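You operate a simulated robot arm through the tools that you are given. There is no shell and no other tool.

Carry out the task below with a simulated robot arm. There is one attempt and no reset: what you move stays moved.

## Task
Put things in order on the top of the steel table. At the end: the green chip stands on top of the yellow pad; the beige grease brush stands where the orange sanding block stood; the orange sanding block stands where the blue soft brush stood; the blue soft brush stands where the green chip stood; whatever was shut is shut again. Leave all else as you found it, and nothing knocked over.

It is judged by the outcome, as a careful person would: the job done as asked, and still so three seconds after it is handed in. It fails if anything else is knocked over, pushed out of place, dropped, spilled or broken.

## Robot
A 7-joint arm with a two-finger gripper, fixed in place. Base frame: the origin is at the foot of the arm, x ahead of it, y to its left, z up; the work surface is at about z = 0. Lengths are in m, angles in rad, forces in N, time in s.
With the tool pointing down near the work surface it reaches from about 0.16 to 0.38 m from the base axis. Its first joint turns from -1.257 to 1.257 rad. Payload 0.6 kg.
The TCP is the grasp point between the finger pads, 0.022 m short of the fingertips. In the tool frame z runs along the fingers and y along their closing line. Largest opening 0.092 m; the body of the gripper starts 0.065 m behind the TCP.
Orientation is that of the tool frame in the base frame, as a unit quaternion [x, y, z, w]. With the fingers straight down and closing along the base's y, the tool's x points along the base's -x, its y along +y and its z along -z.

## Interface
- The arm moves only by the tool play_rows. Its argument "steps" is a list that holds one entry, the list of rows, each a list of 7 numbers: the opening in per cent of the stroke, from 0 (shut) to 100 (fully open), then the shift along the tool's x, y, z in units of 30 mm (1.0 is 30 mm), then the turn, a rotation vector about the tool's x, y, z in units of 4 degrees (1.0 is 4 degrees). In form: [[[claw, dx, dy, dz, wx, wy, wz], ...]]. A call has 1 to 20 rows; each row shifts and turns the commanded pose from where the row before left it, along the tool's axes as they then stand. A call with a number of a shift or a turn outside -1 to 1 is refused whole. Rows are played at 5 a second. More than 0.05 m and 0.15 rad between two rows, or a gripper value outside its range, and nothing of the call is played. A pose out of reach is approached as far as the arm can. The call stops where the force on the tool passes 40 N (or 10 N more than at its start, if that is more) or the arm is blocked; 0.2 s more then pass. The fingers move at their own pace and stop on an object; they squeeze with about 26 N. The grip force told is the motor's: it shows also when the fingers shut on nothing. Time passes only in rows, and 0.2 s behind the last, so rows that do not move let the fingers close. It gives the time, the measured TCP pose, the force on the tool (base axes), the opening and the grip force at its end, in the units of the frame above (readings bear some noise), with the torque about the TCP (base axes, N m) and any sound that the robot's microphone picked up.
- Cameras (640 x 400 px; columns grow to the right, rows downward): "scene" is fixed at [0.0514, -0.268, 0.4038]; the picture's right is [0.81, -0.59, 0.00], its down [-0.34, -0.47, -0.82] and it looks along [0.48, 0.66, -0.58] (base axes); focal length 214 px, centre (320, 200). "wrist" rides on the gripper at [0.071, 0.019, -0.102] in the tool frame; the picture's right is [-0.26, 0.97, 0.00], its down [-0.75, -0.20, -0.63] and it looks along [-0.60, -0.16, 0.78] (tool axes); focal length 280 px, centre (320, 200). There is no depth. A picture from a camera that has moved, and an enlarged one, comes with that camera's place and axes in the base frame and with its lens.
- get_image(camera): a new picture of that camera. The clock stands still meanwhile.
- zoom(camera, box): a new picture of the part [left, top, right, bottom] of that camera's present view, enlarged. The clock stands still meanwhile.
- sign_off(): hands the job in; it is judged then, once.

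Nothing tells you positions but the pictures and the camera data. Unless the task says otherwise, let go and move clear before handing in.

The tools are called after ">>>" by a JSON object that holds its "op" and its "data". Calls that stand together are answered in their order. play_rows: Moves the arm, as the interface text tells. Its arguments: {"type":"object","properties":{"steps":{"type":"array"}},"required":["steps"]} The other tools are called the same way: get_image (camera) takes a picture; zoom (camera, box) takes an enlarged picture of a part of a camera's view; sign_off () hands the job in.

At the start:

```text
clock: 0.0
tool_pos: [0.1981, 0.0406, 0.2982]
tool_rot: [0.001, 1.0, -0.001, 0.0]
ft_force: [0.3, -0.3, 0.0]
ft_torque: [-0.01, 0.01, -0.01]
grip_width: 0.0921
grasp_force: 0.1
```

scene: 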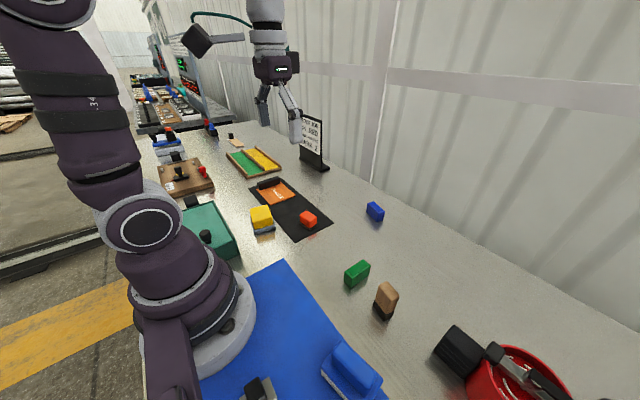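
wrist: 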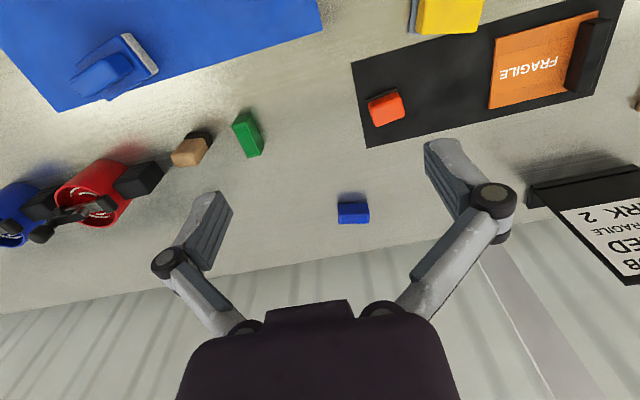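

I see a bench with several small blocks: green, beige/black, blue, orange/red and yellow. I'll zoom in on each to identify them before I move anything.

>>> {"op": "zoom", "data": {"camera": "scene", "box": [320, 180, 480, 340]}}

>>> {"op": "zoom", "data": {"camera": "scene", "box": [130, 120, 340, 260]}}

>>> {"op": "zoom", "data": {"camera": "scene", "box": [180, 250, 400, 400]}}

>>> {"op": "zoom", "data": {"camera": "wrist", "box": [150, 80, 400, 240]}}

>>> {"op": "zoom", "data": {"camera": "wrist", "box": [340, 0, 640, 180]}}

>>> {"op": "zoom", "data": {"camera": "scene", "box": [400, 280, 640, 400]}}

```text
2.50 times, centred on (400, 260) of scene
camera zoom: at [0.0514, -0.268, 0.4038], right [0.81, -0.59, 0.0], down [-0.34, -0.47, -0.82], along [0.48, 0.66, -0.58], focal length 536 px, centre (120, 50)
```

zoom: 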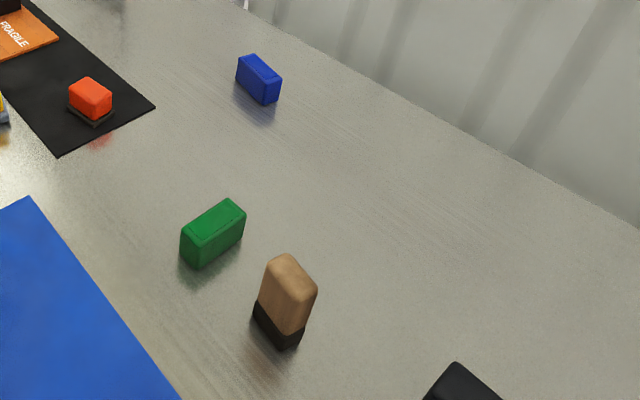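

```text
2.86 times, centred on (235, 190) of scene
camera zoom: at [0.0514, -0.268, 0.4038], right [0.81, -0.59, 0.0], down [-0.34, -0.47, -0.82], along [0.48, 0.66, -0.58], focal length 613 px, centre (563, 229)
```

zoom: 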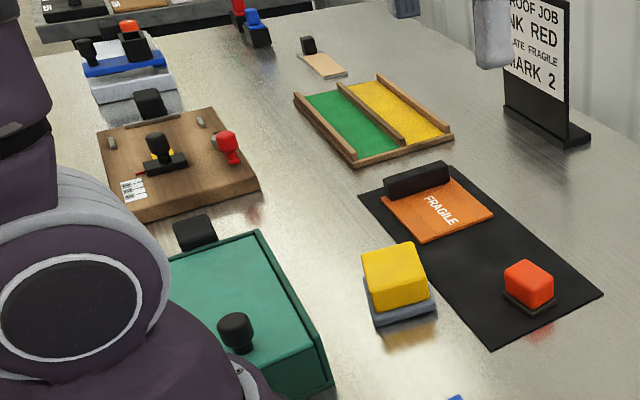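

```text
2.67 times, centred on (290, 325) of scene
camera zoom: at [0.0514, -0.268, 0.4038], right [0.81, -0.59, 0.0], down [-0.34, -0.47, -0.82], along [0.48, 0.66, -0.58], focal length 572 px, centre (400, -133)
```

zoom: 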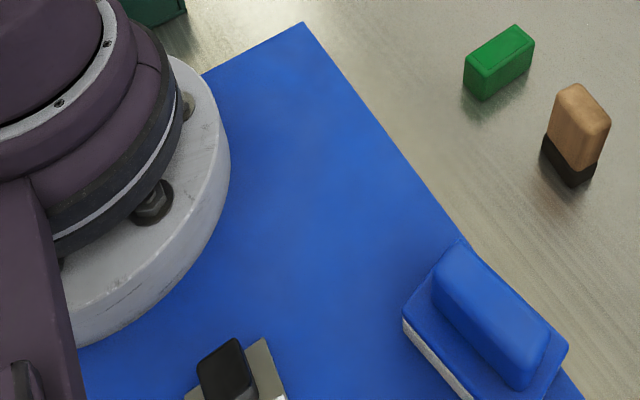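

```text
2.50 times, centred on (275, 160) of wrist
camera zoom: at [0.1284, 0.0595, 0.4001], right [0.26, 0.97, 0.0], down [0.75, -0.2, 0.63], along [0.6, -0.16, -0.78], focal length 701 px, centre (432, 300)
```

zoom: 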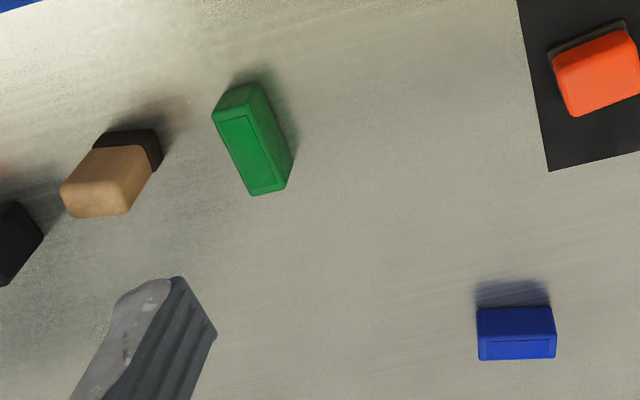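

```text
2.13 times, centred on (490, 90) of wrist
camera zoom: at [0.1284, 0.0595, 0.4001], right [0.26, 0.97, 0.0], down [0.75, -0.2, 0.63], along [0.6, -0.16, -0.78], focal length 598 px, centre (-43, 435)
```

zoom: 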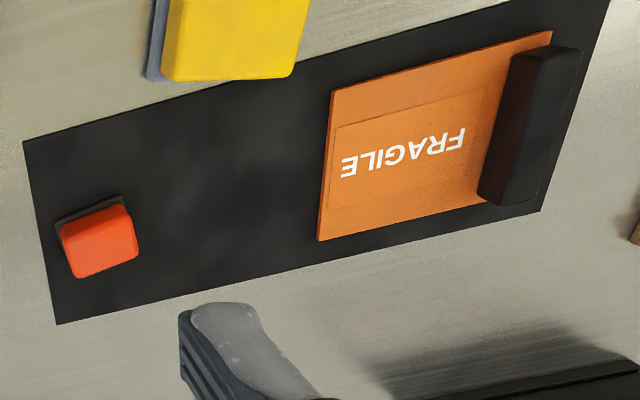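

```text
2.67 times, centred on (520, 340) of scene
camera zoom: at [0.0514, -0.268, 0.4038], right [0.81, -0.59, 0.0], down [-0.34, -0.47, -0.82], along [0.48, 0.66, -0.58], focal length 572 px, centre (-213, -173)
```

zoom: 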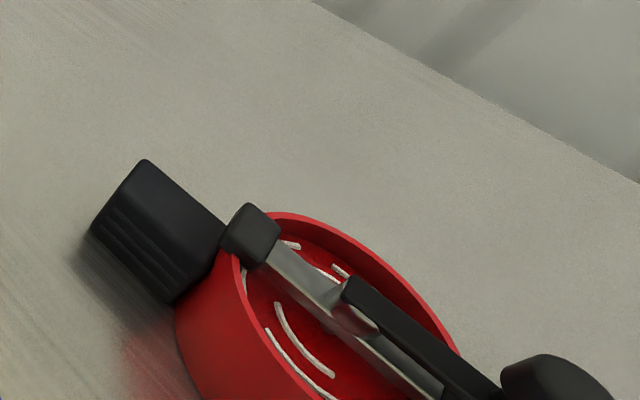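

The green, beige, orange and yellow blocks are all within reach. There are two blue candidates: a brush on the blue mat near (0.15, -0.21), and a small block near (0.465, 0.03). I'll look closer at both, and at anything that could be shut.

>>> {"op": "zoom", "data": {"camera": "scene", "box": [300, 325, 400, 400]}}

>>> {"op": "zoom", "data": {"camera": "scene", "box": [350, 190, 400, 230]}}

>>> {"op": "zoom", "data": {"camera": "scene", "box": [230, 190, 330, 250]}}

>>> {"op": "zoom", "data": {"camera": "scene", "box": [150, 120, 260, 260]}}

>>> {"op": "zoom", "data": {"camera": "wrist", "box": [40, 10, 200, 120]}}

>>> {"op": "zoom", "data": {"camera": "wrist", "box": [310, 180, 400, 240]}}

>>> {"op": "zoom", "data": {"camera": "scene", "box": [220, 360, 300, 400]}}

>>> {"op": "zoom", "data": {"camera": "wrist", "box": [0, 120, 250, 270]}}

```text
5.33 times, centred on (350, 362) of scene
camera zoom: at [0.0514, -0.268, 0.4038], right [0.81, -0.59, 0.0], down [-0.34, -0.47, -0.82], along [0.48, 0.66, -0.58], focal length 1144 px, centre (160, -667)
```

zoom: 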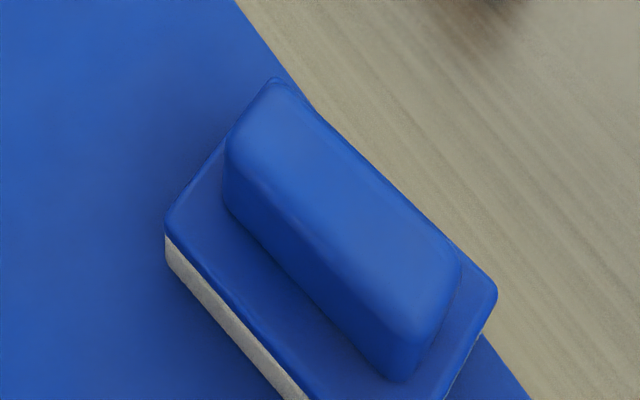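

```text
10.00 times, centred on (375, 210) of scene
camera zoom: at [0.0514, -0.268, 0.4038], right [0.81, -0.59, 0.0], down [-0.34, -0.47, -0.82], along [0.48, 0.66, -0.58], focal length 2145 px, centre (-230, 100)
```

zoom: 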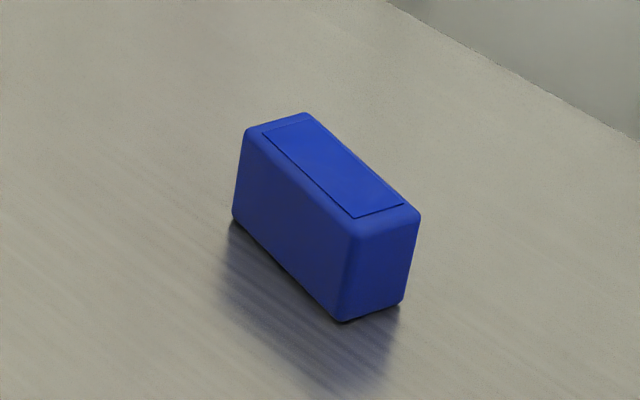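

```text
6.40 times, centred on (280, 220) of scene
camera zoom: at [0.0514, -0.268, 0.4038], right [0.81, -0.59, 0.0], down [-0.34, -0.47, -0.82], along [0.48, 0.66, -0.58], focal length 1373 px, centre (576, 72)
```

zoom: 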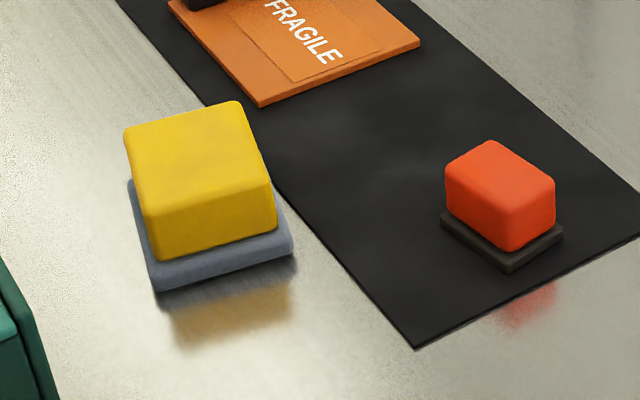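

```text
2.86 times, centred on (205, 190) of scene
camera zoom: at [0.0514, -0.268, 0.4038], right [0.81, -0.59, 0.0], down [-0.34, -0.47, -0.82], along [0.48, 0.66, -0.58], focal length 613 px, centre (649, 229)
```

zoom: 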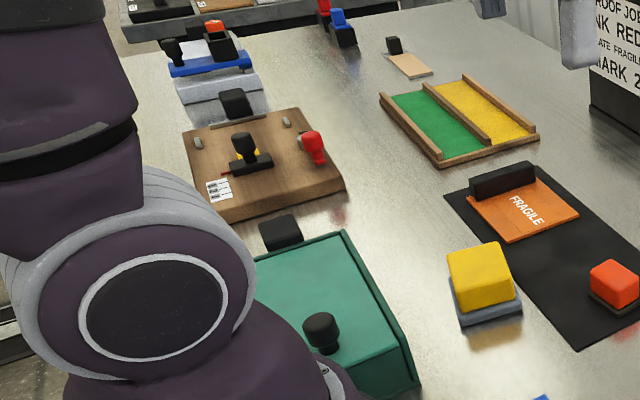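

```text
3.64 times, centred on (120, 65) of wrist
camera zoom: at [0.1284, 0.0595, 0.4001], right [0.26, 0.97, 0.0], down [0.75, -0.2, 0.63], along [0.6, -0.16, -0.78], focal length 1020 px, centre (1047, 691)
```

zoom: 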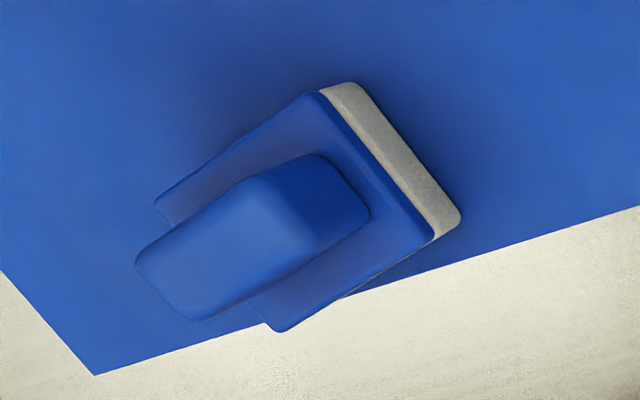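

```text
6.67 times, centred on (355, 210) of wrist
camera zoom: at [0.1284, 0.0595, 0.4001], right [0.26, 0.97, 0.0], down [0.75, -0.2, 0.63], along [0.6, -0.16, -0.78], focal length 1869 px, centre (87, 133)
```

zoom: 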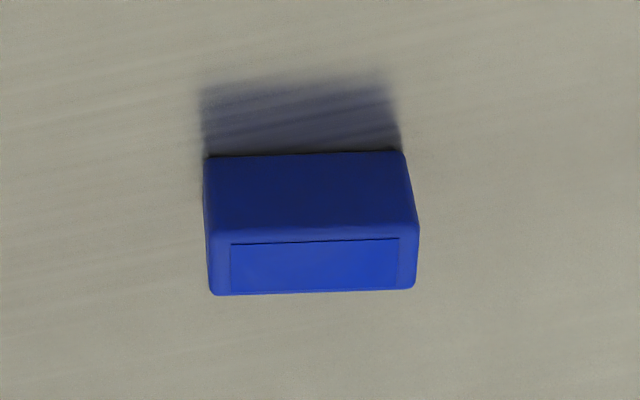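

```text
8.00 times, centred on (260, 380) of scene
camera zoom: at [0.0514, -0.268, 0.4038], right [0.81, -0.59, 0.0], down [-0.34, -0.47, -0.82], along [0.48, 0.66, -0.58], focal length 1716 px, centre (800, -1240)
```

zoom: 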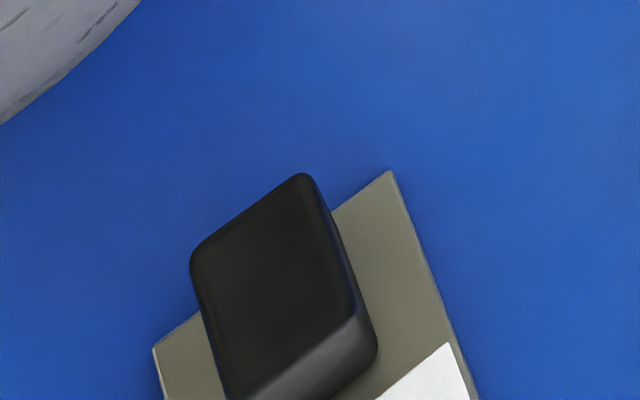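

```text
2.56 times, centred on (125, 195) of wrist
camera zoom: at [0.1284, 0.0595, 0.4001], right [0.26, 0.97, 0.0], down [0.75, -0.2, 0.63], along [0.6, -0.16, -0.78], focal length 718 px, centre (819, 213)
```

zoom: 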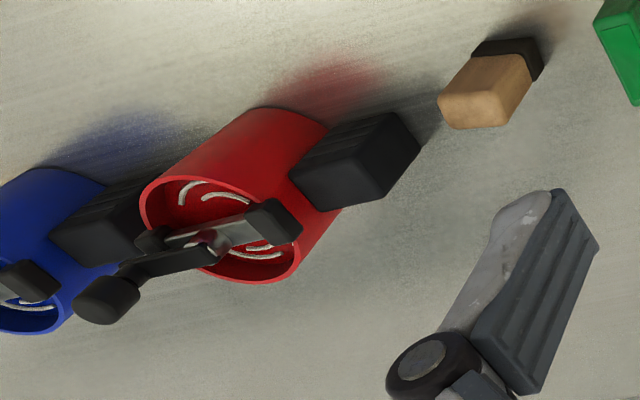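

The blue item on the blue mat has a pale bristle base and a grip, so it is the soft brush. The small blue block near the wall is a chip and stays put. Everything that looks shut (the teal box, for one) isn't needed for this job. Next I'll move the wrist camera over the right side to measure the green chip, beige brush and blue brush.

>>> {"op": "play_rows", "data": {"steps": [[[100, 0.038, -0.767, 0.467, 0, 0, 0], [100, 0.038, -0.767, 0.467, 0, 0, 0], [100, 0.038, -0.767, 0.467, 0, 0, 0], [100, 0.038, -0.767, 0.467, 0, 0, 0], [100, 0.038, -0.767, 0.467, 0, 0, 0], [100, 0.038, -0.767, 0.467, 0, 0, 0], [100, 0.038, -0.767, 0.467, 0, 0, 0], [100, 0, 0, 0, 0, 0, 0], [100, 0, 0, 0, 0, 0, 0]]]}}

>>> {"op": "get_image", "data": {"camera": "wrist"}}

>>> {"op": "get_image", "data": {"camera": "scene"}}

```text
clock: 2.0
tool_pos: [0.19, -0.1204, 0.2028]
tool_rot: [0.0, 1.0, 0.001, 0.0]
ft_force: [0.2, 0.2, -0.7]
ft_torque: [-0.01, 0.0, 0.0]
grip_width: 0.0923
grasp_force: 0.2
```

```text
taken
camera wrist: at [0.12, -0.1013, 0.3042], right [0.26, 0.97, 0.0], down [0.75, -0.2, 0.63], along [0.6, -0.16, -0.78], focal length 280 px, centre (320, 200)
```

wrist: 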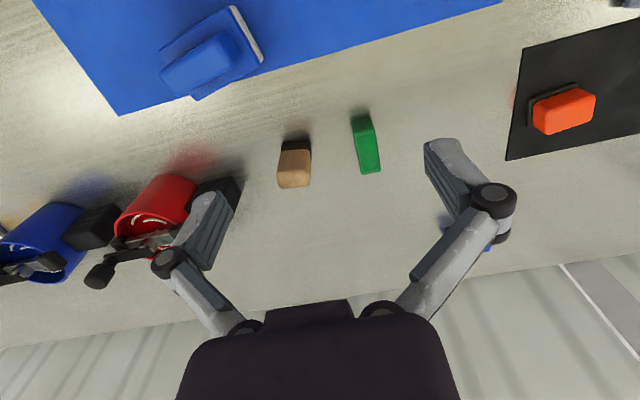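

```text
taken
```

scene: 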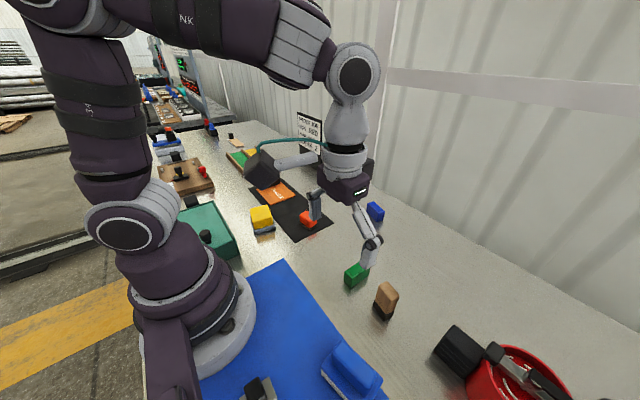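

The view takes in the green, beige, blue and orange pieces. I'll zoom in on each to measure where it stands and how it is turned.

>>> {"op": "zoom", "data": {"camera": "wrist", "box": [260, 90, 420, 190]}}

>>> {"op": "zoom", "data": {"camera": "wrist", "box": [140, 0, 300, 100]}}

>>> {"op": "zoom", "data": {"camera": "wrist", "box": [480, 60, 640, 160]}}

>>> {"op": "zoom", "data": {"camera": "scene", "box": [320, 250, 420, 325]}}

```text
4.00 times, centred on (340, 140) of wrist
camera zoom: at [0.12, -0.1013, 0.3042], right [0.26, 0.97, 0.0], down [0.75, -0.2, 0.63], along [0.6, -0.16, -0.78], focal length 1122 px, centre (240, 440)
```

zoom: 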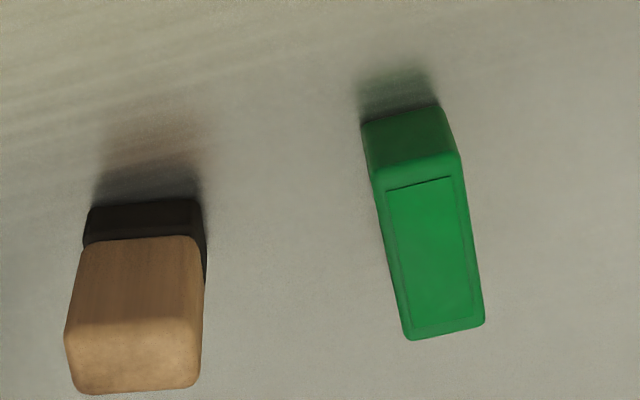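

```text
4.00 times, centred on (220, 50) of wrist
camera zoom: at [0.12, -0.1013, 0.3042], right [0.26, 0.97, 0.0], down [0.75, -0.2, 0.63], along [0.6, -0.16, -0.78], focal length 1122 px, centre (720, 800)
```

zoom: 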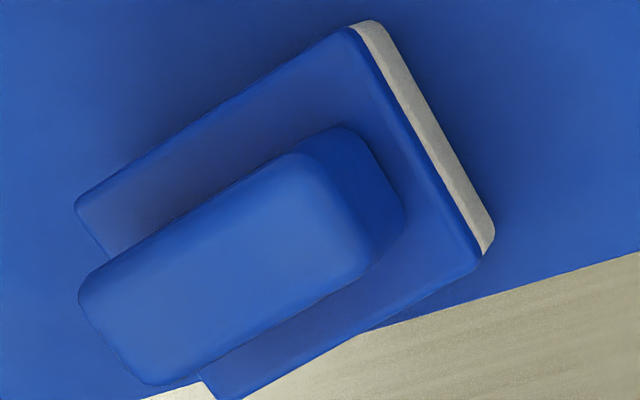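

```text
4.00 times, centred on (560, 110) of wrist
camera zoom: at [0.12, -0.1013, 0.3042], right [0.26, 0.97, 0.0], down [0.75, -0.2, 0.63], along [0.6, -0.16, -0.78], focal length 1122 px, centre (-640, 560)
```

zoom: 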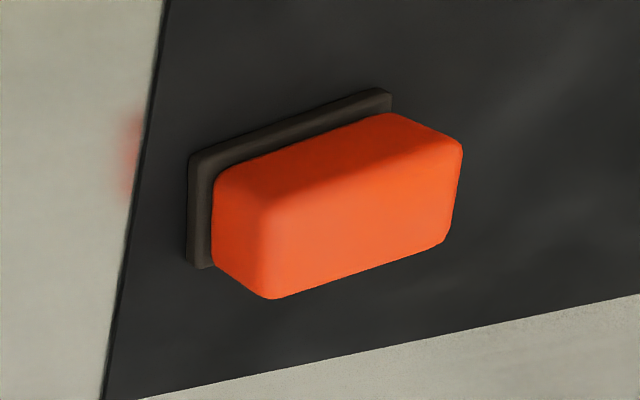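

```text
5.33 times, centred on (370, 288) of scene
camera zoom: at [0.0514, -0.268, 0.4038], right [0.81, -0.59, 0.0], down [-0.34, -0.47, -0.82], along [0.48, 0.66, -0.58], focal length 1144 px, centre (53, -267)
```

zoom: 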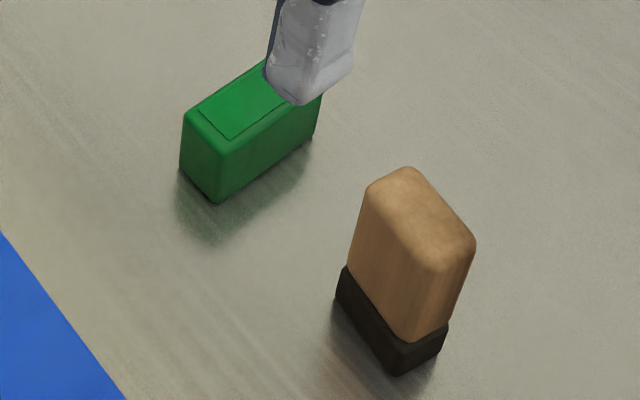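

Estimates so far:
- **Green chip:** (0.282, -0.090), long side along x, about 0.055 x 0.022 x 0.031.
- **Beige brush:** (0.272, -0.170), about 0.065 tall.
- **Blue brush:** (0.151, -0.214), turned about 12°.

Next I'll view the yellow pad and the orange block from the left side.

>>> {"op": "play_rows", "data": {"steps": [[[100, 0.111, 0.926, 0, 0, 0, 0], [100, 0.111, 0.926, 0, 0, 0, 0], [100, 0.111, 0.926, 0, 0, 0, 0], [100, 0.111, 0.926, 0, 0, 0, 0], [100, 0.111, 0.926, 0, 0, 0, 0], [100, 0.111, 0.926, 0, 0, 0, 0], [100, 0.111, 0.926, 0, 0, 0, 0], [100, 0.111, 0.926, 0, 0, 0, 0], [100, 0.111, 0.926, 0, 0, 0, 0], [100, 0, 0, 0, 0, 0, 0], [100, 0, 0, 0, 0, 0, 0]]]}}

>>> {"op": "get_image", "data": {"camera": "wrist"}}

>>> {"op": "get_image", "data": {"camera": "scene"}}

```text
clock: 4.4
tool_pos: [0.1638, 0.1299, 0.1995]
tool_rot: [0.0, 1.0, 0.0, 0.0]
ft_force: [0.4, -0.3, 0.5]
ft_torque: [0.04, -0.01, -0.02]
grip_width: 0.0919
grasp_force: 0.1
```

```text
taken
camera wrist: at [0.092, 0.1499, 0.3012], right [0.26, 0.97, 0.0], down [0.75, -0.2, 0.62], along [0.6, -0.16, -0.78], focal length 280 px, centre (320, 200)
```

wrist: 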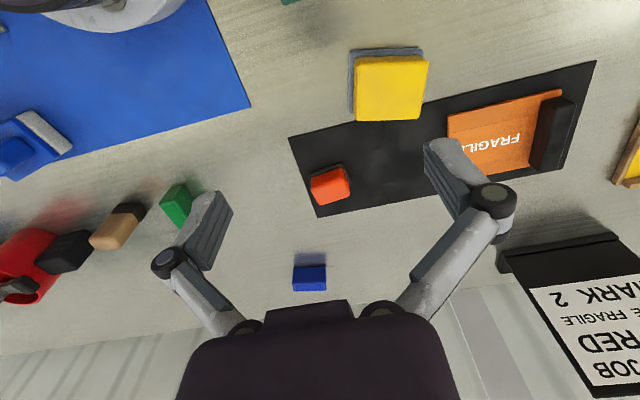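

```text
taken
```

scene: 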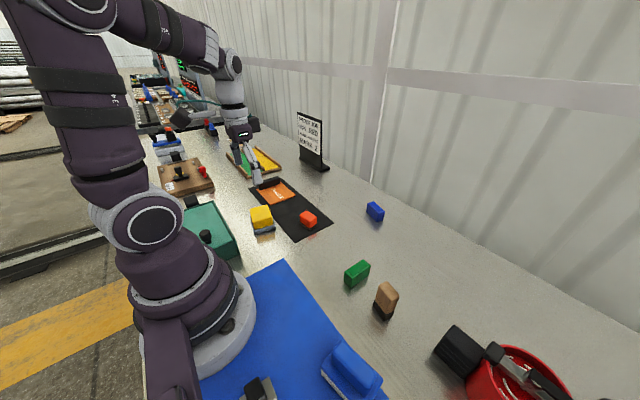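

The yellow pad and orange block are both in view now. I'll zoom in on each to measure it.

>>> {"op": "zoom", "data": {"camera": "wrist", "box": [310, 30, 470, 130]}}

>>> {"op": "zoom", "data": {"camera": "wrist", "box": [280, 140, 400, 215]}}

>>> {"op": "zoom", "data": {"camera": "scene", "box": [235, 190, 335, 252]}}

```text
4.00 times, centred on (390, 80) of wrist
camera zoom: at [0.092, 0.1499, 0.3012], right [0.26, 0.97, 0.0], down [0.75, -0.2, 0.62], along [0.6, -0.16, -0.78], focal length 1122 px, centre (40, 680)
```

zoom: 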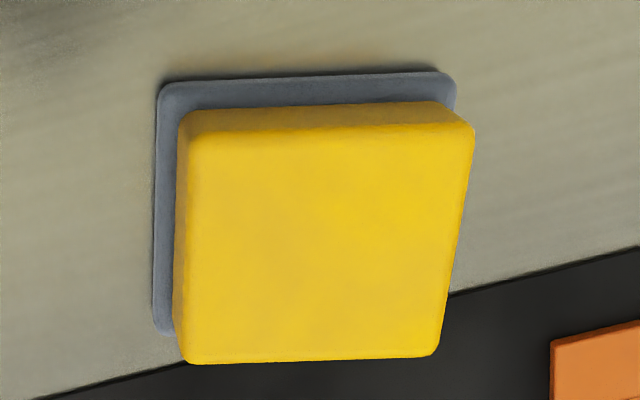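

```text
5.33 times, centred on (340, 178) of wrist
camera zoom: at [0.092, 0.1499, 0.3012], right [0.26, 0.97, 0.0], down [0.75, -0.2, 0.62], along [0.6, -0.16, -0.78], focal length 1495 px, centre (213, 320)
```

zoom: 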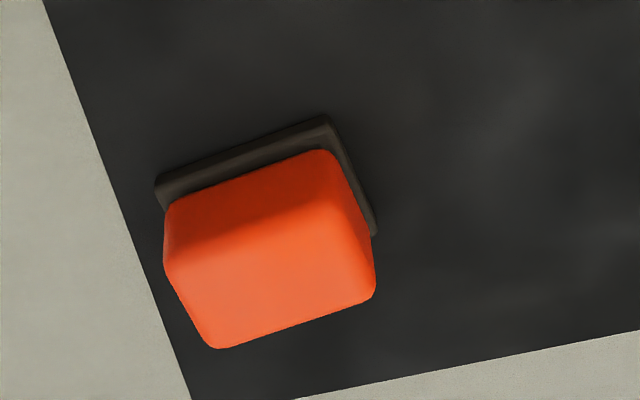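

```text
6.40 times, centred on (285, 221) of scene
camera zoom: at [0.0514, -0.268, 0.4038], right [0.81, -0.59, 0.0], down [-0.34, -0.47, -0.82], along [0.48, 0.66, -0.58], focal length 1373 px, centre (544, 66)
```

zoom: 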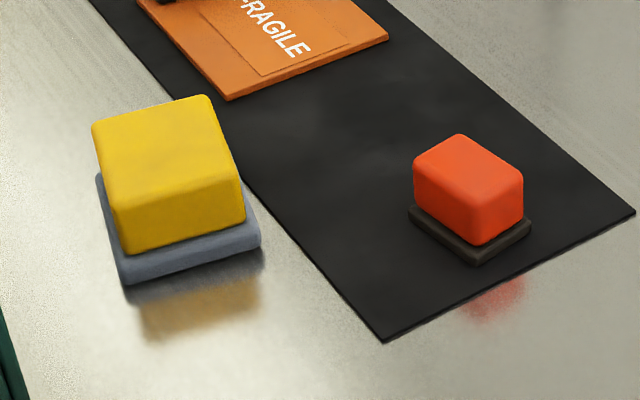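

Yellow pad: centre (0.192, 0.190), top about 0.037 high, turned about -13°. Orange block: centre (0.292, 0.112), about 0.037 high. The moves go green to pad, blue to green's spot, orange to blue's spot, then beige to orange's spot, so I don't need a spare place. First I'll go above the green chip with the fingers part open, to stay clear of the beige brush.

>>> {"op": "play_rows", "data": {"steps": [[[60, -0.4925, -0.9165, 0.3, 0, 0, 0], [42, -0.4925, -0.9165, 0.3, 0, 0, 0], [42, -0.4925, -0.9165, 0.3, 0, 0, 0], [42, -0.4925, -0.9165, 0.3, 0, 0, 0], [42, -0.4925, -0.9165, 0.3, 0, 0, 0], [42, -0.4925, -0.9165, 0.3, 0, 0, 0], [42, -0.4925, -0.9165, 0.3, 0, 0, 0], [42, -0.4925, -0.9165, 0.3, 0, 0, 0], [42, 0, 0, 0, 0, 0, 0], [42, 0, 0, 0, 0, 0, 0], [42, 0, 0, 0, 0, 0, 0]]]}}

>>> {"op": "get_image", "data": {"camera": "wrist"}}

>>> {"op": "get_image", "data": {"camera": "scene"}}

```text
clock: 6.8
tool_pos: [0.2818, -0.0899, 0.1285]
tool_rot: [0.0, 1.0, 0.0, -0.001]
ft_force: [-0.5, 0.6, 0.4]
ft_torque: [0.0, 0.0, -0.02]
grip_width: 0.0387
grasp_force: 0.0
```

```text
taken
camera wrist: at [0.2118, -0.0718, 0.2304], right [0.26, 0.97, 0.0], down [0.75, -0.2, 0.62], along [0.6, -0.16, -0.78], focal length 280 px, centre (320, 200)
```

wrist: 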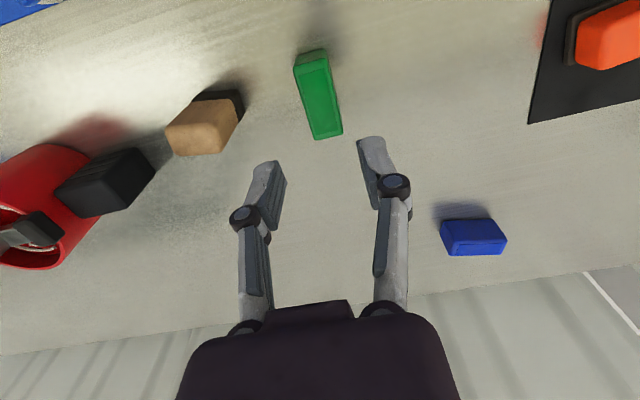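

```text
taken
```

scene: 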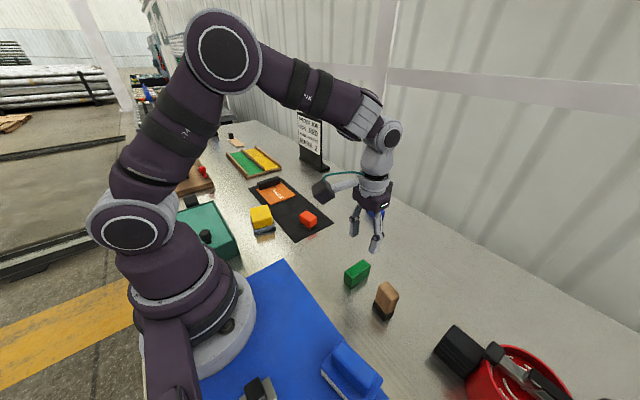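

The gripper is above the green chip. One closer look will confirm the alignment before I go down.

>>> {"op": "zoom", "data": {"camera": "wrist", "box": [160, 40, 360, 165]}}

```text
3.20 times, centred on (260, 102) of wrist
camera zoom: at [0.2118, -0.0718, 0.2304], right [0.26, 0.97, 0.0], down [0.75, -0.2, 0.62], along [0.6, -0.16, -0.78], focal length 897 px, centre (512, 512)
```

zoom: 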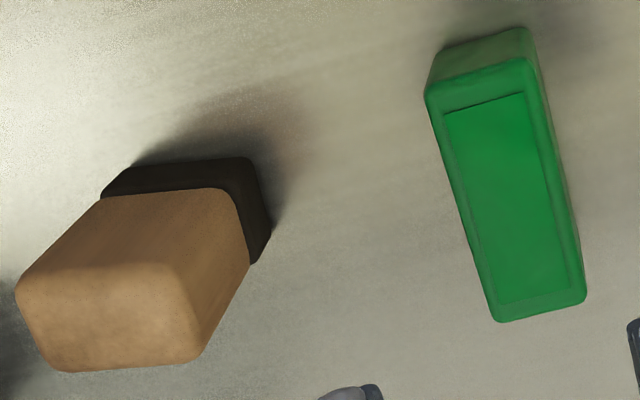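

The chip's centre measures (0.281, -0.090), so the gripper is aligned. I'll go straight down to z ≈ 0.027 and close.

>>> {"op": "play_rows", "data": {"steps": [[[42, 0, 0, 0.7, 0, 0, 0], [42, 0, 0, 0.7, 0, 0, 0], [42, 0, 0, 0.7, 0, 0, 0], [42, 0, 0, 0.5, 0, 0, 0], [42, 0, 0, 0.4, 0, 0, 0], [42, 0, 0, 0.383, 0, 0, 0], [42, 0, 0, 0, 0, 0, 0], [42, 0, 0, 0, 0, 0, 0]]]}}

>>> {"op": "get_image", "data": {"camera": "scene"}}

>>> {"op": "get_image", "data": {"camera": "wrist"}}

```text
clock: 8.6
tool_pos: [0.2807, -0.0901, 0.026]
tool_rot: [0.001, 1.0, 0.0, 0.0]
ft_force: [0.2, -0.2, 0.0]
ft_torque: [-0.01, -0.01, -0.03]
grip_width: 0.0387
grasp_force: 0.0
```

```text
taken
```

scene: 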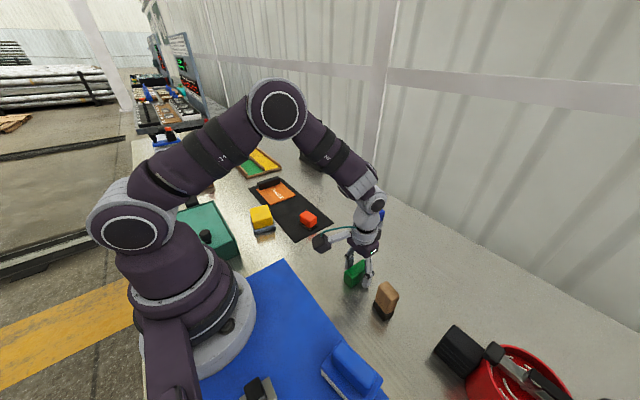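

```text
taken
camera wrist: at [0.2097, -0.0716, 0.1283], right [0.26, 0.97, 0.0], down [0.75, -0.2, 0.63], along [0.6, -0.16, -0.78], focal length 280 px, centre (320, 200)
```

wrist: 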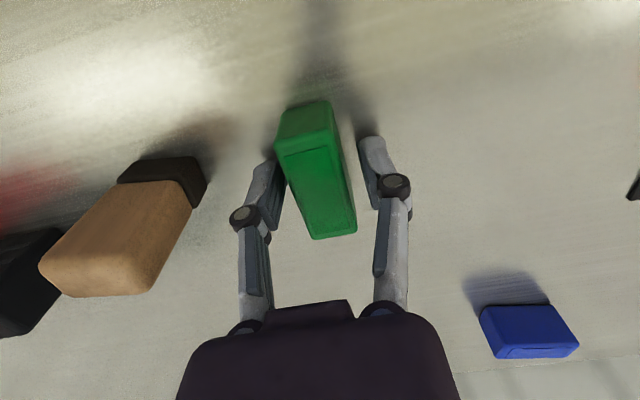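

The fingers straddle the chip and it sits centred between them, so I'll close now.

>>> {"op": "play_rows", "data": {"steps": [[[10, 0, 0, 0, 0, 0, 0], [10, 0, 0, 0, 0, 0, 0], [10, 0, 0, 0, 0, 0, 0], [10, 0, 0, 0, 0, 0, 0], [10, 0, 0, 0, 0, 0, 0]]]}}

```text
clock: 9.8
tool_pos: [0.2806, -0.0912, 0.026]
tool_rot: [0.0, 1.0, 0.0, 0.0]
ft_force: [-0.2, -1.0, 0.6]
ft_torque: [0.0, -0.01, 0.0]
grip_width: 0.0228
grasp_force: 25.5
```

Gripped at 0.023 m wide, which matches the chip. I'll lift it and carry it above the yellow pad.

>>> {"op": "play_rows", "data": {"steps": [[[10, 0, 0, -0.4, 0, 0, 0], [10, 0, 0, -0.8, 0, 0, 0], [10, 0, 0, -1, 0, 0, 0], [10, 0, 0, -1, 0, 0, 0], [10, 0, 0, -0.4, 0, 0, 0], [10, 0.2953, 0.9373, 0, 0, 0, 0], [10, 0.2953, 0.9373, 0, 0, 0, 0], [10, 0.2953, 0.9373, 0, 0, 0, 0], [10, 0.2953, 0.9373, 0, 0, 0, 0], [10, 0.2953, 0.9373, 0, 0, 0, 0], [10, 0.2953, 0.9373, 0, 0, 0, 0], [10, 0.2953, 0.9373, 0, 0, 0, 0], [10, 0.2953, 0.9373, 0, 0, 0, 0], [10, 0.2953, 0.9373, 0, 0, 0, 0], [10, 0.2953, 0.9373, 0, 0, 0, 0], [10, 0, 0, 0, 0, 0, 0], [10, 0, 0, 0, 0, 0, 0]]]}}

>>> {"op": "get_image", "data": {"camera": "scene"}}

>>> {"op": "get_image", "data": {"camera": "wrist"}}

```text
clock: 13.4
tool_pos: [0.1923, 0.1901, 0.1338]
tool_rot: [0.0, 1.0, -0.001, 0.0]
ft_force: [-0.4, 0.0, -0.1]
ft_torque: [-0.01, 0.02, 0.03]
grip_width: 0.009
grasp_force: 0.1
```

```text
taken
```

scene: 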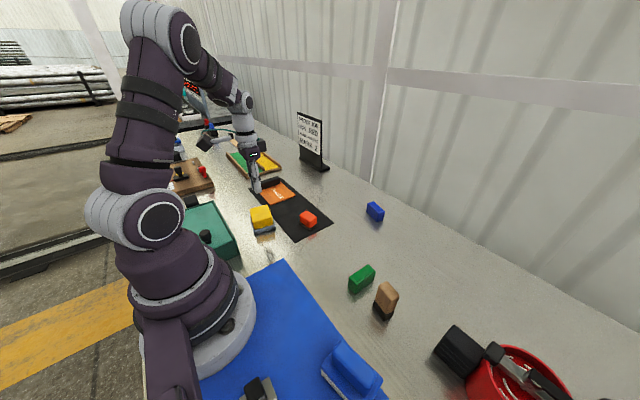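

```text
taken
camera wrist: at [0.1217, 0.2089, 0.2356], right [0.26, 0.97, 0.0], down [0.75, -0.2, 0.62], along [0.6, -0.16, -0.78], focal length 280 px, centre (320, 200)
```

wrist: 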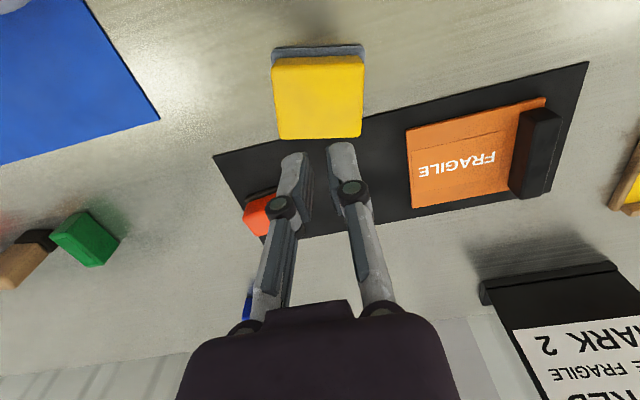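

The chip slipped out of the fingers during the lift: the opening reads 0.009 and the green chip is still on the table near its old spot. I'll check how it stands and whether anything else moved.

>>> {"op": "zoom", "data": {"camera": "scene", "box": [320, 250, 420, 325]}}

>>> {"op": "zoom", "data": {"camera": "wrist", "box": [0, 180, 160, 300]}}

```text
5.33 times, centred on (370, 288) of scene
camera zoom: at [0.0514, -0.268, 0.4038], right [0.81, -0.59, 0.0], down [-0.34, -0.47, -0.82], along [0.48, 0.66, -0.58], focal length 1144 px, centre (53, -267)
```

zoom: 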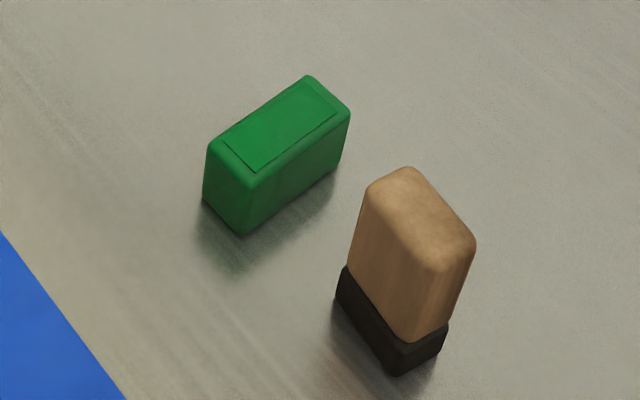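

```text
3.33 times, centred on (80, 240) of wrist
camera zoom: at [0.1217, 0.2089, 0.2356], right [0.26, 0.97, 0.0], down [0.75, -0.2, 0.62], along [0.6, -0.16, -0.78], focal length 935 px, centre (1120, 67)
```

zoom: 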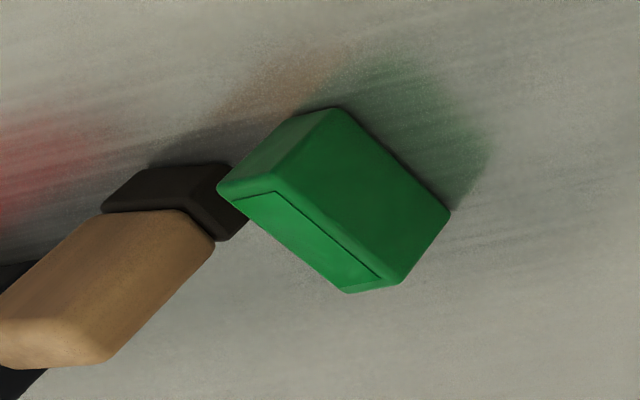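

The chip is still upright but sits about 1.2 cm from its original spot and is slightly turned. Nothing else moved. I've kept its original centre, (0.281, -0.090), on record for the blue brush. I'll go back, measure again, and this time lift slowly in small checked steps.

>>> {"op": "play_rows", "data": {"steps": [[[10, -0.281, -0.974, 0, 0, 0, 0], [10, -0.281, -0.974, 0, 0, 0, 0], [10, -0.281, -0.974, 0, 0, 0, 0], [10, -0.281, -0.974, 0, 0, 0, 0], [20, -0.281, -0.974, 0, 0, 0, 0], [42, -0.281, -0.974, 0, 0, 0, 0], [42, -0.281, -0.974, 0, 0, 0, 0], [42, -0.281, -0.974, 0, 0, 0, 0], [42, -0.281, -0.974, 0, 0, 0, 0], [42, -0.281, -0.974, 0, 0, 0, 0], [42, 0, 0, 0, 0, 0, 0], [42, 0, 0, 0, 0, 0, 0], [42, 0, 0, 0, 0, 0, 0]]]}}

>>> {"op": "get_image", "data": {"camera": "wrist"}}

>>> {"op": "zoom", "data": {"camera": "wrist", "box": [160, 30, 360, 155]}}

```text
clock: 16.2
tool_pos: [0.275, -0.0994, 0.1357]
tool_rot: [0.0, 1.0, -0.001, 0.0]
ft_force: [-0.7, -0.6, 1.1]
ft_torque: [-0.03, -0.01, 0.01]
grip_width: 0.0387
grasp_force: 0.1
```

```text
taken
camera wrist: at [0.205, -0.0813, 0.2388], right [0.26, 0.97, 0.0], down [0.75, -0.2, 0.62], along [0.6, -0.16, -0.78], focal length 280 px, centre (320, 200)
```

wrist: 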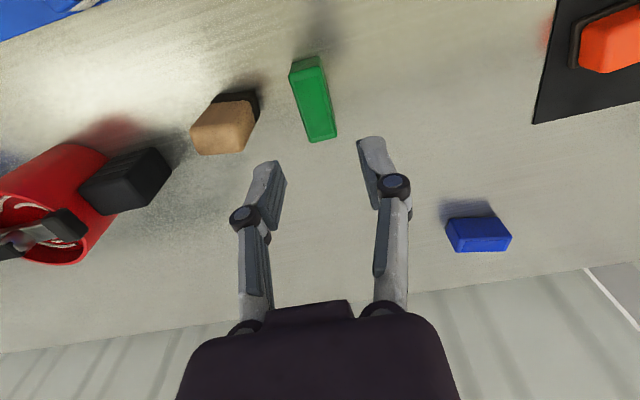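

```text
3.20 times, centred on (260, 92) of wrist
camera zoom: at [0.205, -0.0813, 0.2388], right [0.26, 0.97, 0.0], down [0.75, -0.2, 0.62], along [0.6, -0.16, -0.78], focal length 897 px, centre (512, 544)
```

zoom: 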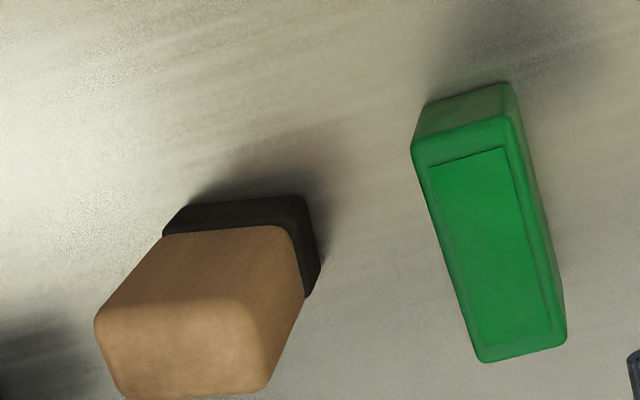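

Re-measured, the chip's centre is about (0.2796, -0.105), square to the axes. I'll correct the alignment, go down, close fully, and lift gently by a few millimetres.

>>> {"op": "play_rows", "data": {"steps": [[[42, -0.153, -0.187, 0.3, 0, 0, 0], [42, 0, 0, 0.7, 0, 0, 0], [42, 0, 0, 0.7, 0, 0, 0], [42, 0, 0, 0.7, 0, 0, 0], [42, 0, 0, 0.5, 0, 0, 0], [42, 0, 0, 0.4, 0, 0, 0], [42, 0, 0, 0.36, 0, 0, 0], [42, 0, 0, 0, 0, 0, 0], [42, 0, 0, 0, 0, 0, 0]]]}}

>>> {"op": "get_image", "data": {"camera": "wrist"}}

```text
clock: 18.2
tool_pos: [0.282, -0.1046, 0.0243]
tool_rot: [0.0, 1.0, 0.001, 0.0]
ft_force: [-0.4, 0.1, 0.0]
ft_torque: [0.0, 0.0, 0.01]
grip_width: 0.0389
grasp_force: 0.1
```

```text
taken
camera wrist: at [0.2113, -0.0861, 0.1277], right [0.26, 0.97, 0.0], down [0.75, -0.2, 0.63], along [0.6, -0.16, -0.78], focal length 280 px, centre (320, 200)
```

wrist: 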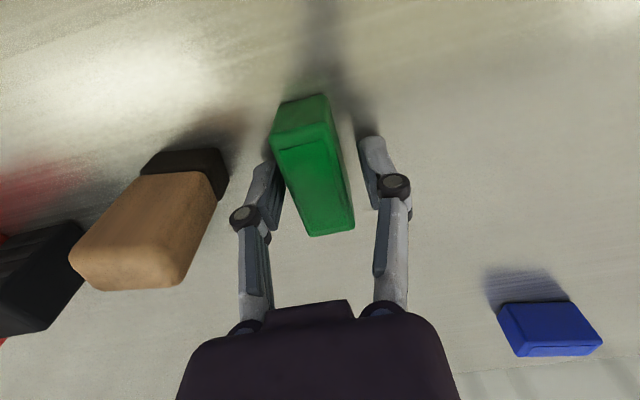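

The chip is centred between the fingers. I'll close and wait, then lift slowly and check the grip.

>>> {"op": "play_rows", "data": {"steps": [[[0, 0, 0, 0, 0, 0, 0], [0, 0, 0, 0, 0, 0, 0], [0, 0, 0, 0, 0, 0, 0], [0, 0, 0, 0, 0, 0, 0], [0, 0, 0, 0, 0, 0, 0], [0, 0, 0, 0, 0, 0, 0], [0, 0, 0, 0, 0, 0, 0]]]}}

>>> {"op": "play_rows", "data": {"steps": [[[0, 0, 0, -0.05, 0, 0, 0], [0, 0, 0, -0.1, 0, 0, 0], [0, 0, 0, -0.1, 0, 0, 0], [0, 0, 0, -0.1, 0, 0, 0], [0, 0, 0, 0, 0, 0, 0], [0, 0, 0, 0, 0, 0, 0]]]}}

>>> {"op": "zoom", "data": {"camera": "scene", "box": [320, 230, 420, 310]}}

>>> {"op": "get_image", "data": {"camera": "wrist"}}

```text
clock: 19.8
tool_pos: [0.2824, -0.1041, 0.0257]
tool_rot: [0.0, 1.0, 0.0, 0.0]
ft_force: [0.5, -0.7, 0.9]
ft_torque: [0.0, -0.04, -0.01]
grip_width: 0.0228
grasp_force: 26.0
```

```text
clock: 21.2
tool_pos: [0.2817, -0.1065, 0.0347]
tool_rot: [0.001, 1.0, -0.001, 0.0]
ft_force: [-1.1, -0.4, -0.6]
ft_torque: [0.01, -0.03, 0.01]
grip_width: 0.0226
grasp_force: 26.3
```

```text
5.00 times, centred on (370, 270) of scene
camera zoom: at [0.0514, -0.268, 0.4038], right [0.81, -0.59, 0.0], down [-0.34, -0.47, -0.82], along [0.48, 0.66, -0.58], focal length 1072 px, centre (70, -150)
```

zoom: 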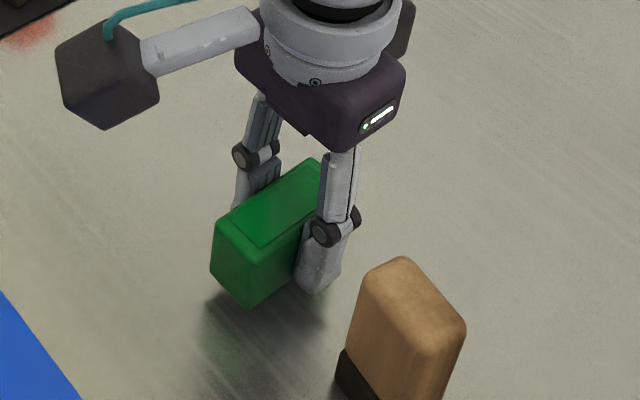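

```text
taken
camera wrist: at [0.2096, -0.0873, 0.1382], right [0.26, 0.97, 0.0], down [0.75, -0.2, 0.62], along [0.6, -0.16, -0.78], focal length 280 px, centre (320, 200)
```

wrist: 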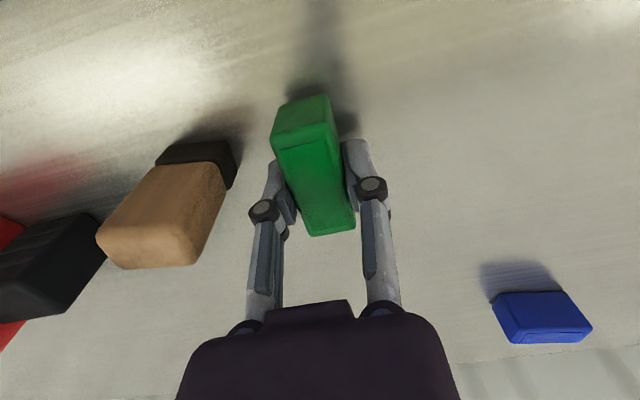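

The chip came up with the gripper. I'll keep lifting slowly and check that the grip holds.

>>> {"op": "play_rows", "data": {"steps": [[[0, 0, 0, -0.1, 0, 0, 0], [0, 0, 0, -0.15, 0, 0, 0], [0, 0, 0, -0.2, 0, 0, 0], [0, 0, 0, -0.2, 0, 0, 0], [0, 0, 0, -0.2, 0, 0, 0], [0, 0, 0, -0.1, 0, 0, 0], [0, 0, 0, 0, 0, 0, 0]]]}}

>>> {"op": "get_image", "data": {"camera": "wrist"}}

>>> {"op": "zoom", "data": {"camera": "scene", "box": [320, 220, 420, 300]}}

```text
clock: 22.8
tool_pos: [0.2789, -0.1074, 0.0639]
tool_rot: [0.0, 1.0, 0.0, 0.0]
ft_force: [-0.8, 0.5, -0.3]
ft_torque: [0.0, 0.01, 0.01]
grip_width: 0.0224
grasp_force: 25.7
```

```text
taken
camera wrist: at [0.2082, -0.0883, 0.1652], right [0.26, 0.97, 0.0], down [0.75, -0.2, 0.63], along [0.6, -0.16, -0.78], focal length 280 px, centre (320, 200)
```

wrist: 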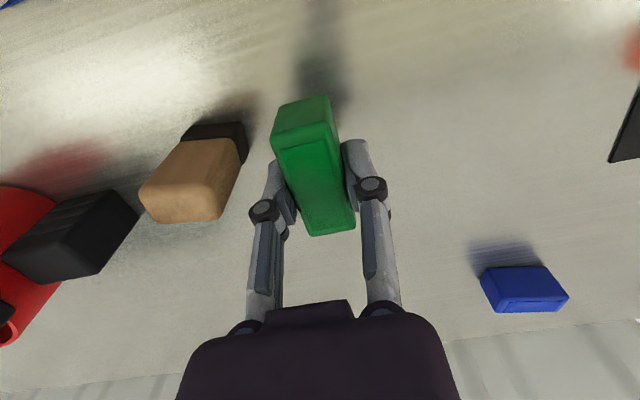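

```text
5.00 times, centred on (370, 260) of scene
camera zoom: at [0.0514, -0.268, 0.4038], right [0.81, -0.59, 0.0], down [-0.34, -0.47, -0.82], along [0.48, 0.66, -0.58], focal length 1072 px, centre (70, -100)
```

zoom: 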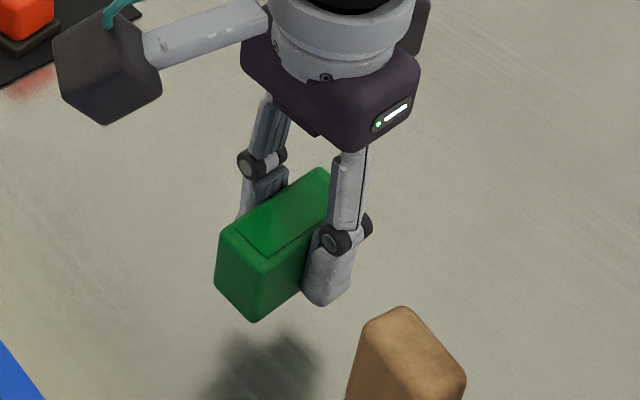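

The grip is steady. I'll lift a bit more, then carry the chip gently toward the yellow pad.

>>> {"op": "play_rows", "data": {"steps": [[[0, 0, 0, -0.15, 0, 0, 0], [0, 0, 0, -0.25, 0, 0, 0], [0, 0, 0, -0.3, 0, 0, 0], [0, 0, 0, -0.2, 0, 0, 0], [0, 0, 0, -0.1, 0, 0, 0], [0, 0, 0, 0, 0, 0, 0]]]}}

>>> {"op": "play_rows", "data": {"steps": [[[0, 0.029, 0.1, 0, 0, 0, 0], [0, 0.044, 0.15, 0, 0, 0, 0], [0, 0.073, 0.25, 0, 0, 0, 0], [0, 0.088, 0.3, 0, 0, 0, 0], [0, 0.103, 0.35, 0, 0, 0, 0], [0, 0.117, 0.4, 0, 0, 0, 0], [0, 0.117, 0.4, 0, 0, 0, 0], [0, 0.117, 0.4, 0, 0, 0, 0], [0, 0.088, 0.3, 0, 0, 0, 0], [0, 0.059, 0.2, 0, 0, 0, 0], [0, 0.029, 0.1, 0, 0, 0, 0]]]}}

>>> {"op": "get_image", "data": {"camera": "wrist"}}

```text
clock: 24.2
tool_pos: [0.2789, -0.1072, 0.0935]
tool_rot: [0.0, 1.0, 0.0, 0.0]
ft_force: [0.4, 0.1, -0.8]
ft_torque: [0.04, 0.01, 0.01]
grip_width: 0.0226
grasp_force: 26.6
```

```text
clock: 26.6
tool_pos: [0.2547, -0.0185, 0.0933]
tool_rot: [-0.001, 1.0, -0.001, -0.001]
ft_force: [0.3, -0.3, -0.8]
ft_torque: [-0.03, 0.0, 0.0]
grip_width: 0.0226
grasp_force: 26.1
```

```text
taken
camera wrist: at [0.1831, -0.0004, 0.195], right [0.26, 0.97, 0.0], down [0.75, -0.2, 0.63], along [0.6, -0.16, -0.78], focal length 280 px, centre (320, 200)
```

wrist: 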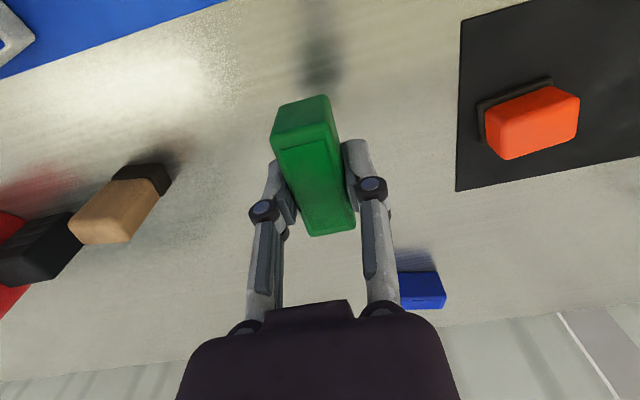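

The chip is still held firmly. I'll carry on to a point above the pad.

>>> {"op": "play_rows", "data": {"steps": [[[0, 0.03, 0.1, 0, 0, 0, 0], [0, 0.06, 0.2, 0, 0, 0, 0], [0, 0.09, 0.3, 0, 0, 0, 0], [0, 0.12, 0.4, 0, 0, 0, 0], [0, 0.149, 0.495, 0, 0, 0, 0], [0, 0.149, 0.495, 0, 0, 0, 0], [0, 0.149, 0.495, 0, 0, 0, 0], [0, 0.149, 0.495, 0, 0, 0, 0], [0, 0.149, 0.495, 0, 0, 0, 0], [0, 0.149, 0.495, 0, 0, 0, 0], [0, 0.149, 0.495, 0, 0, 0, 0], [0, 0.149, 0.495, 0, 0, 0, 0], [0, 0.149, 0.495, 0, 0, 0, 0], [0, 0.149, 0.495, 0, 0, 0, 0], [0, 0.12, 0.4, 0, 0, 0, 0], [0, 0.09, 0.3, 0, 0, 0, 0], [0, 0.06, 0.2, 0, 0, 0, 0], [0, 0.03, 0.1, 0, 0, 0, 0], [0, 0, 0, 0, 0, 0, 0]]]}}

>>> {"op": "get_image", "data": {"camera": "wrist"}}

>>> {"op": "get_image", "data": {"camera": "scene"}}

```text
clock: 30.6
tool_pos: [0.19, 0.1892, 0.0929]
tool_rot: [-0.001, 1.0, 0.0, 0.0]
ft_force: [0.8, -0.2, 0.0]
ft_torque: [-0.02, 0.0, 0.04]
grip_width: 0.0228
grasp_force: 25.9
```

```text
taken
camera wrist: at [0.12, 0.2079, 0.1956], right [0.26, 0.97, 0.0], down [0.75, -0.2, 0.63], along [0.6, -0.16, -0.78], focal length 280 px, centre (320, 200)
```

wrist: 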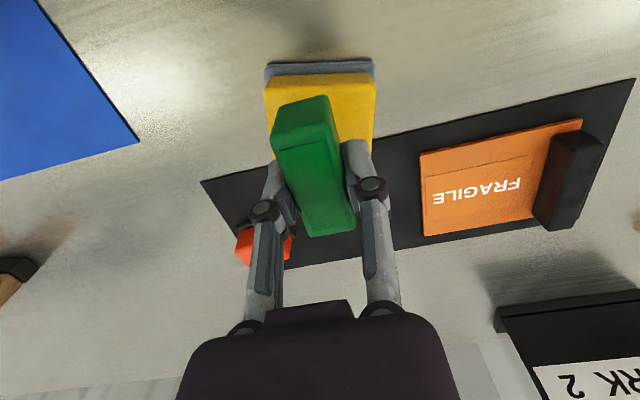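

```text
taken
```

scene: 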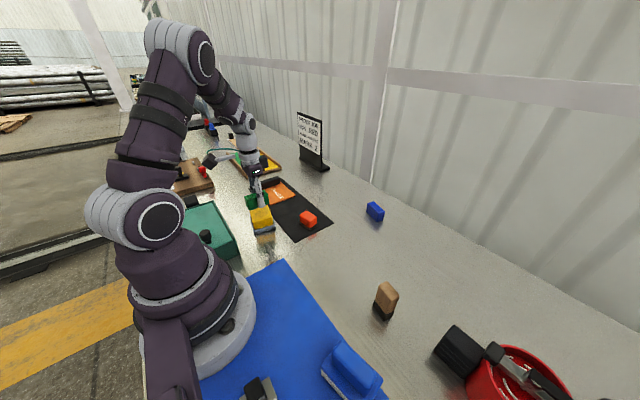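

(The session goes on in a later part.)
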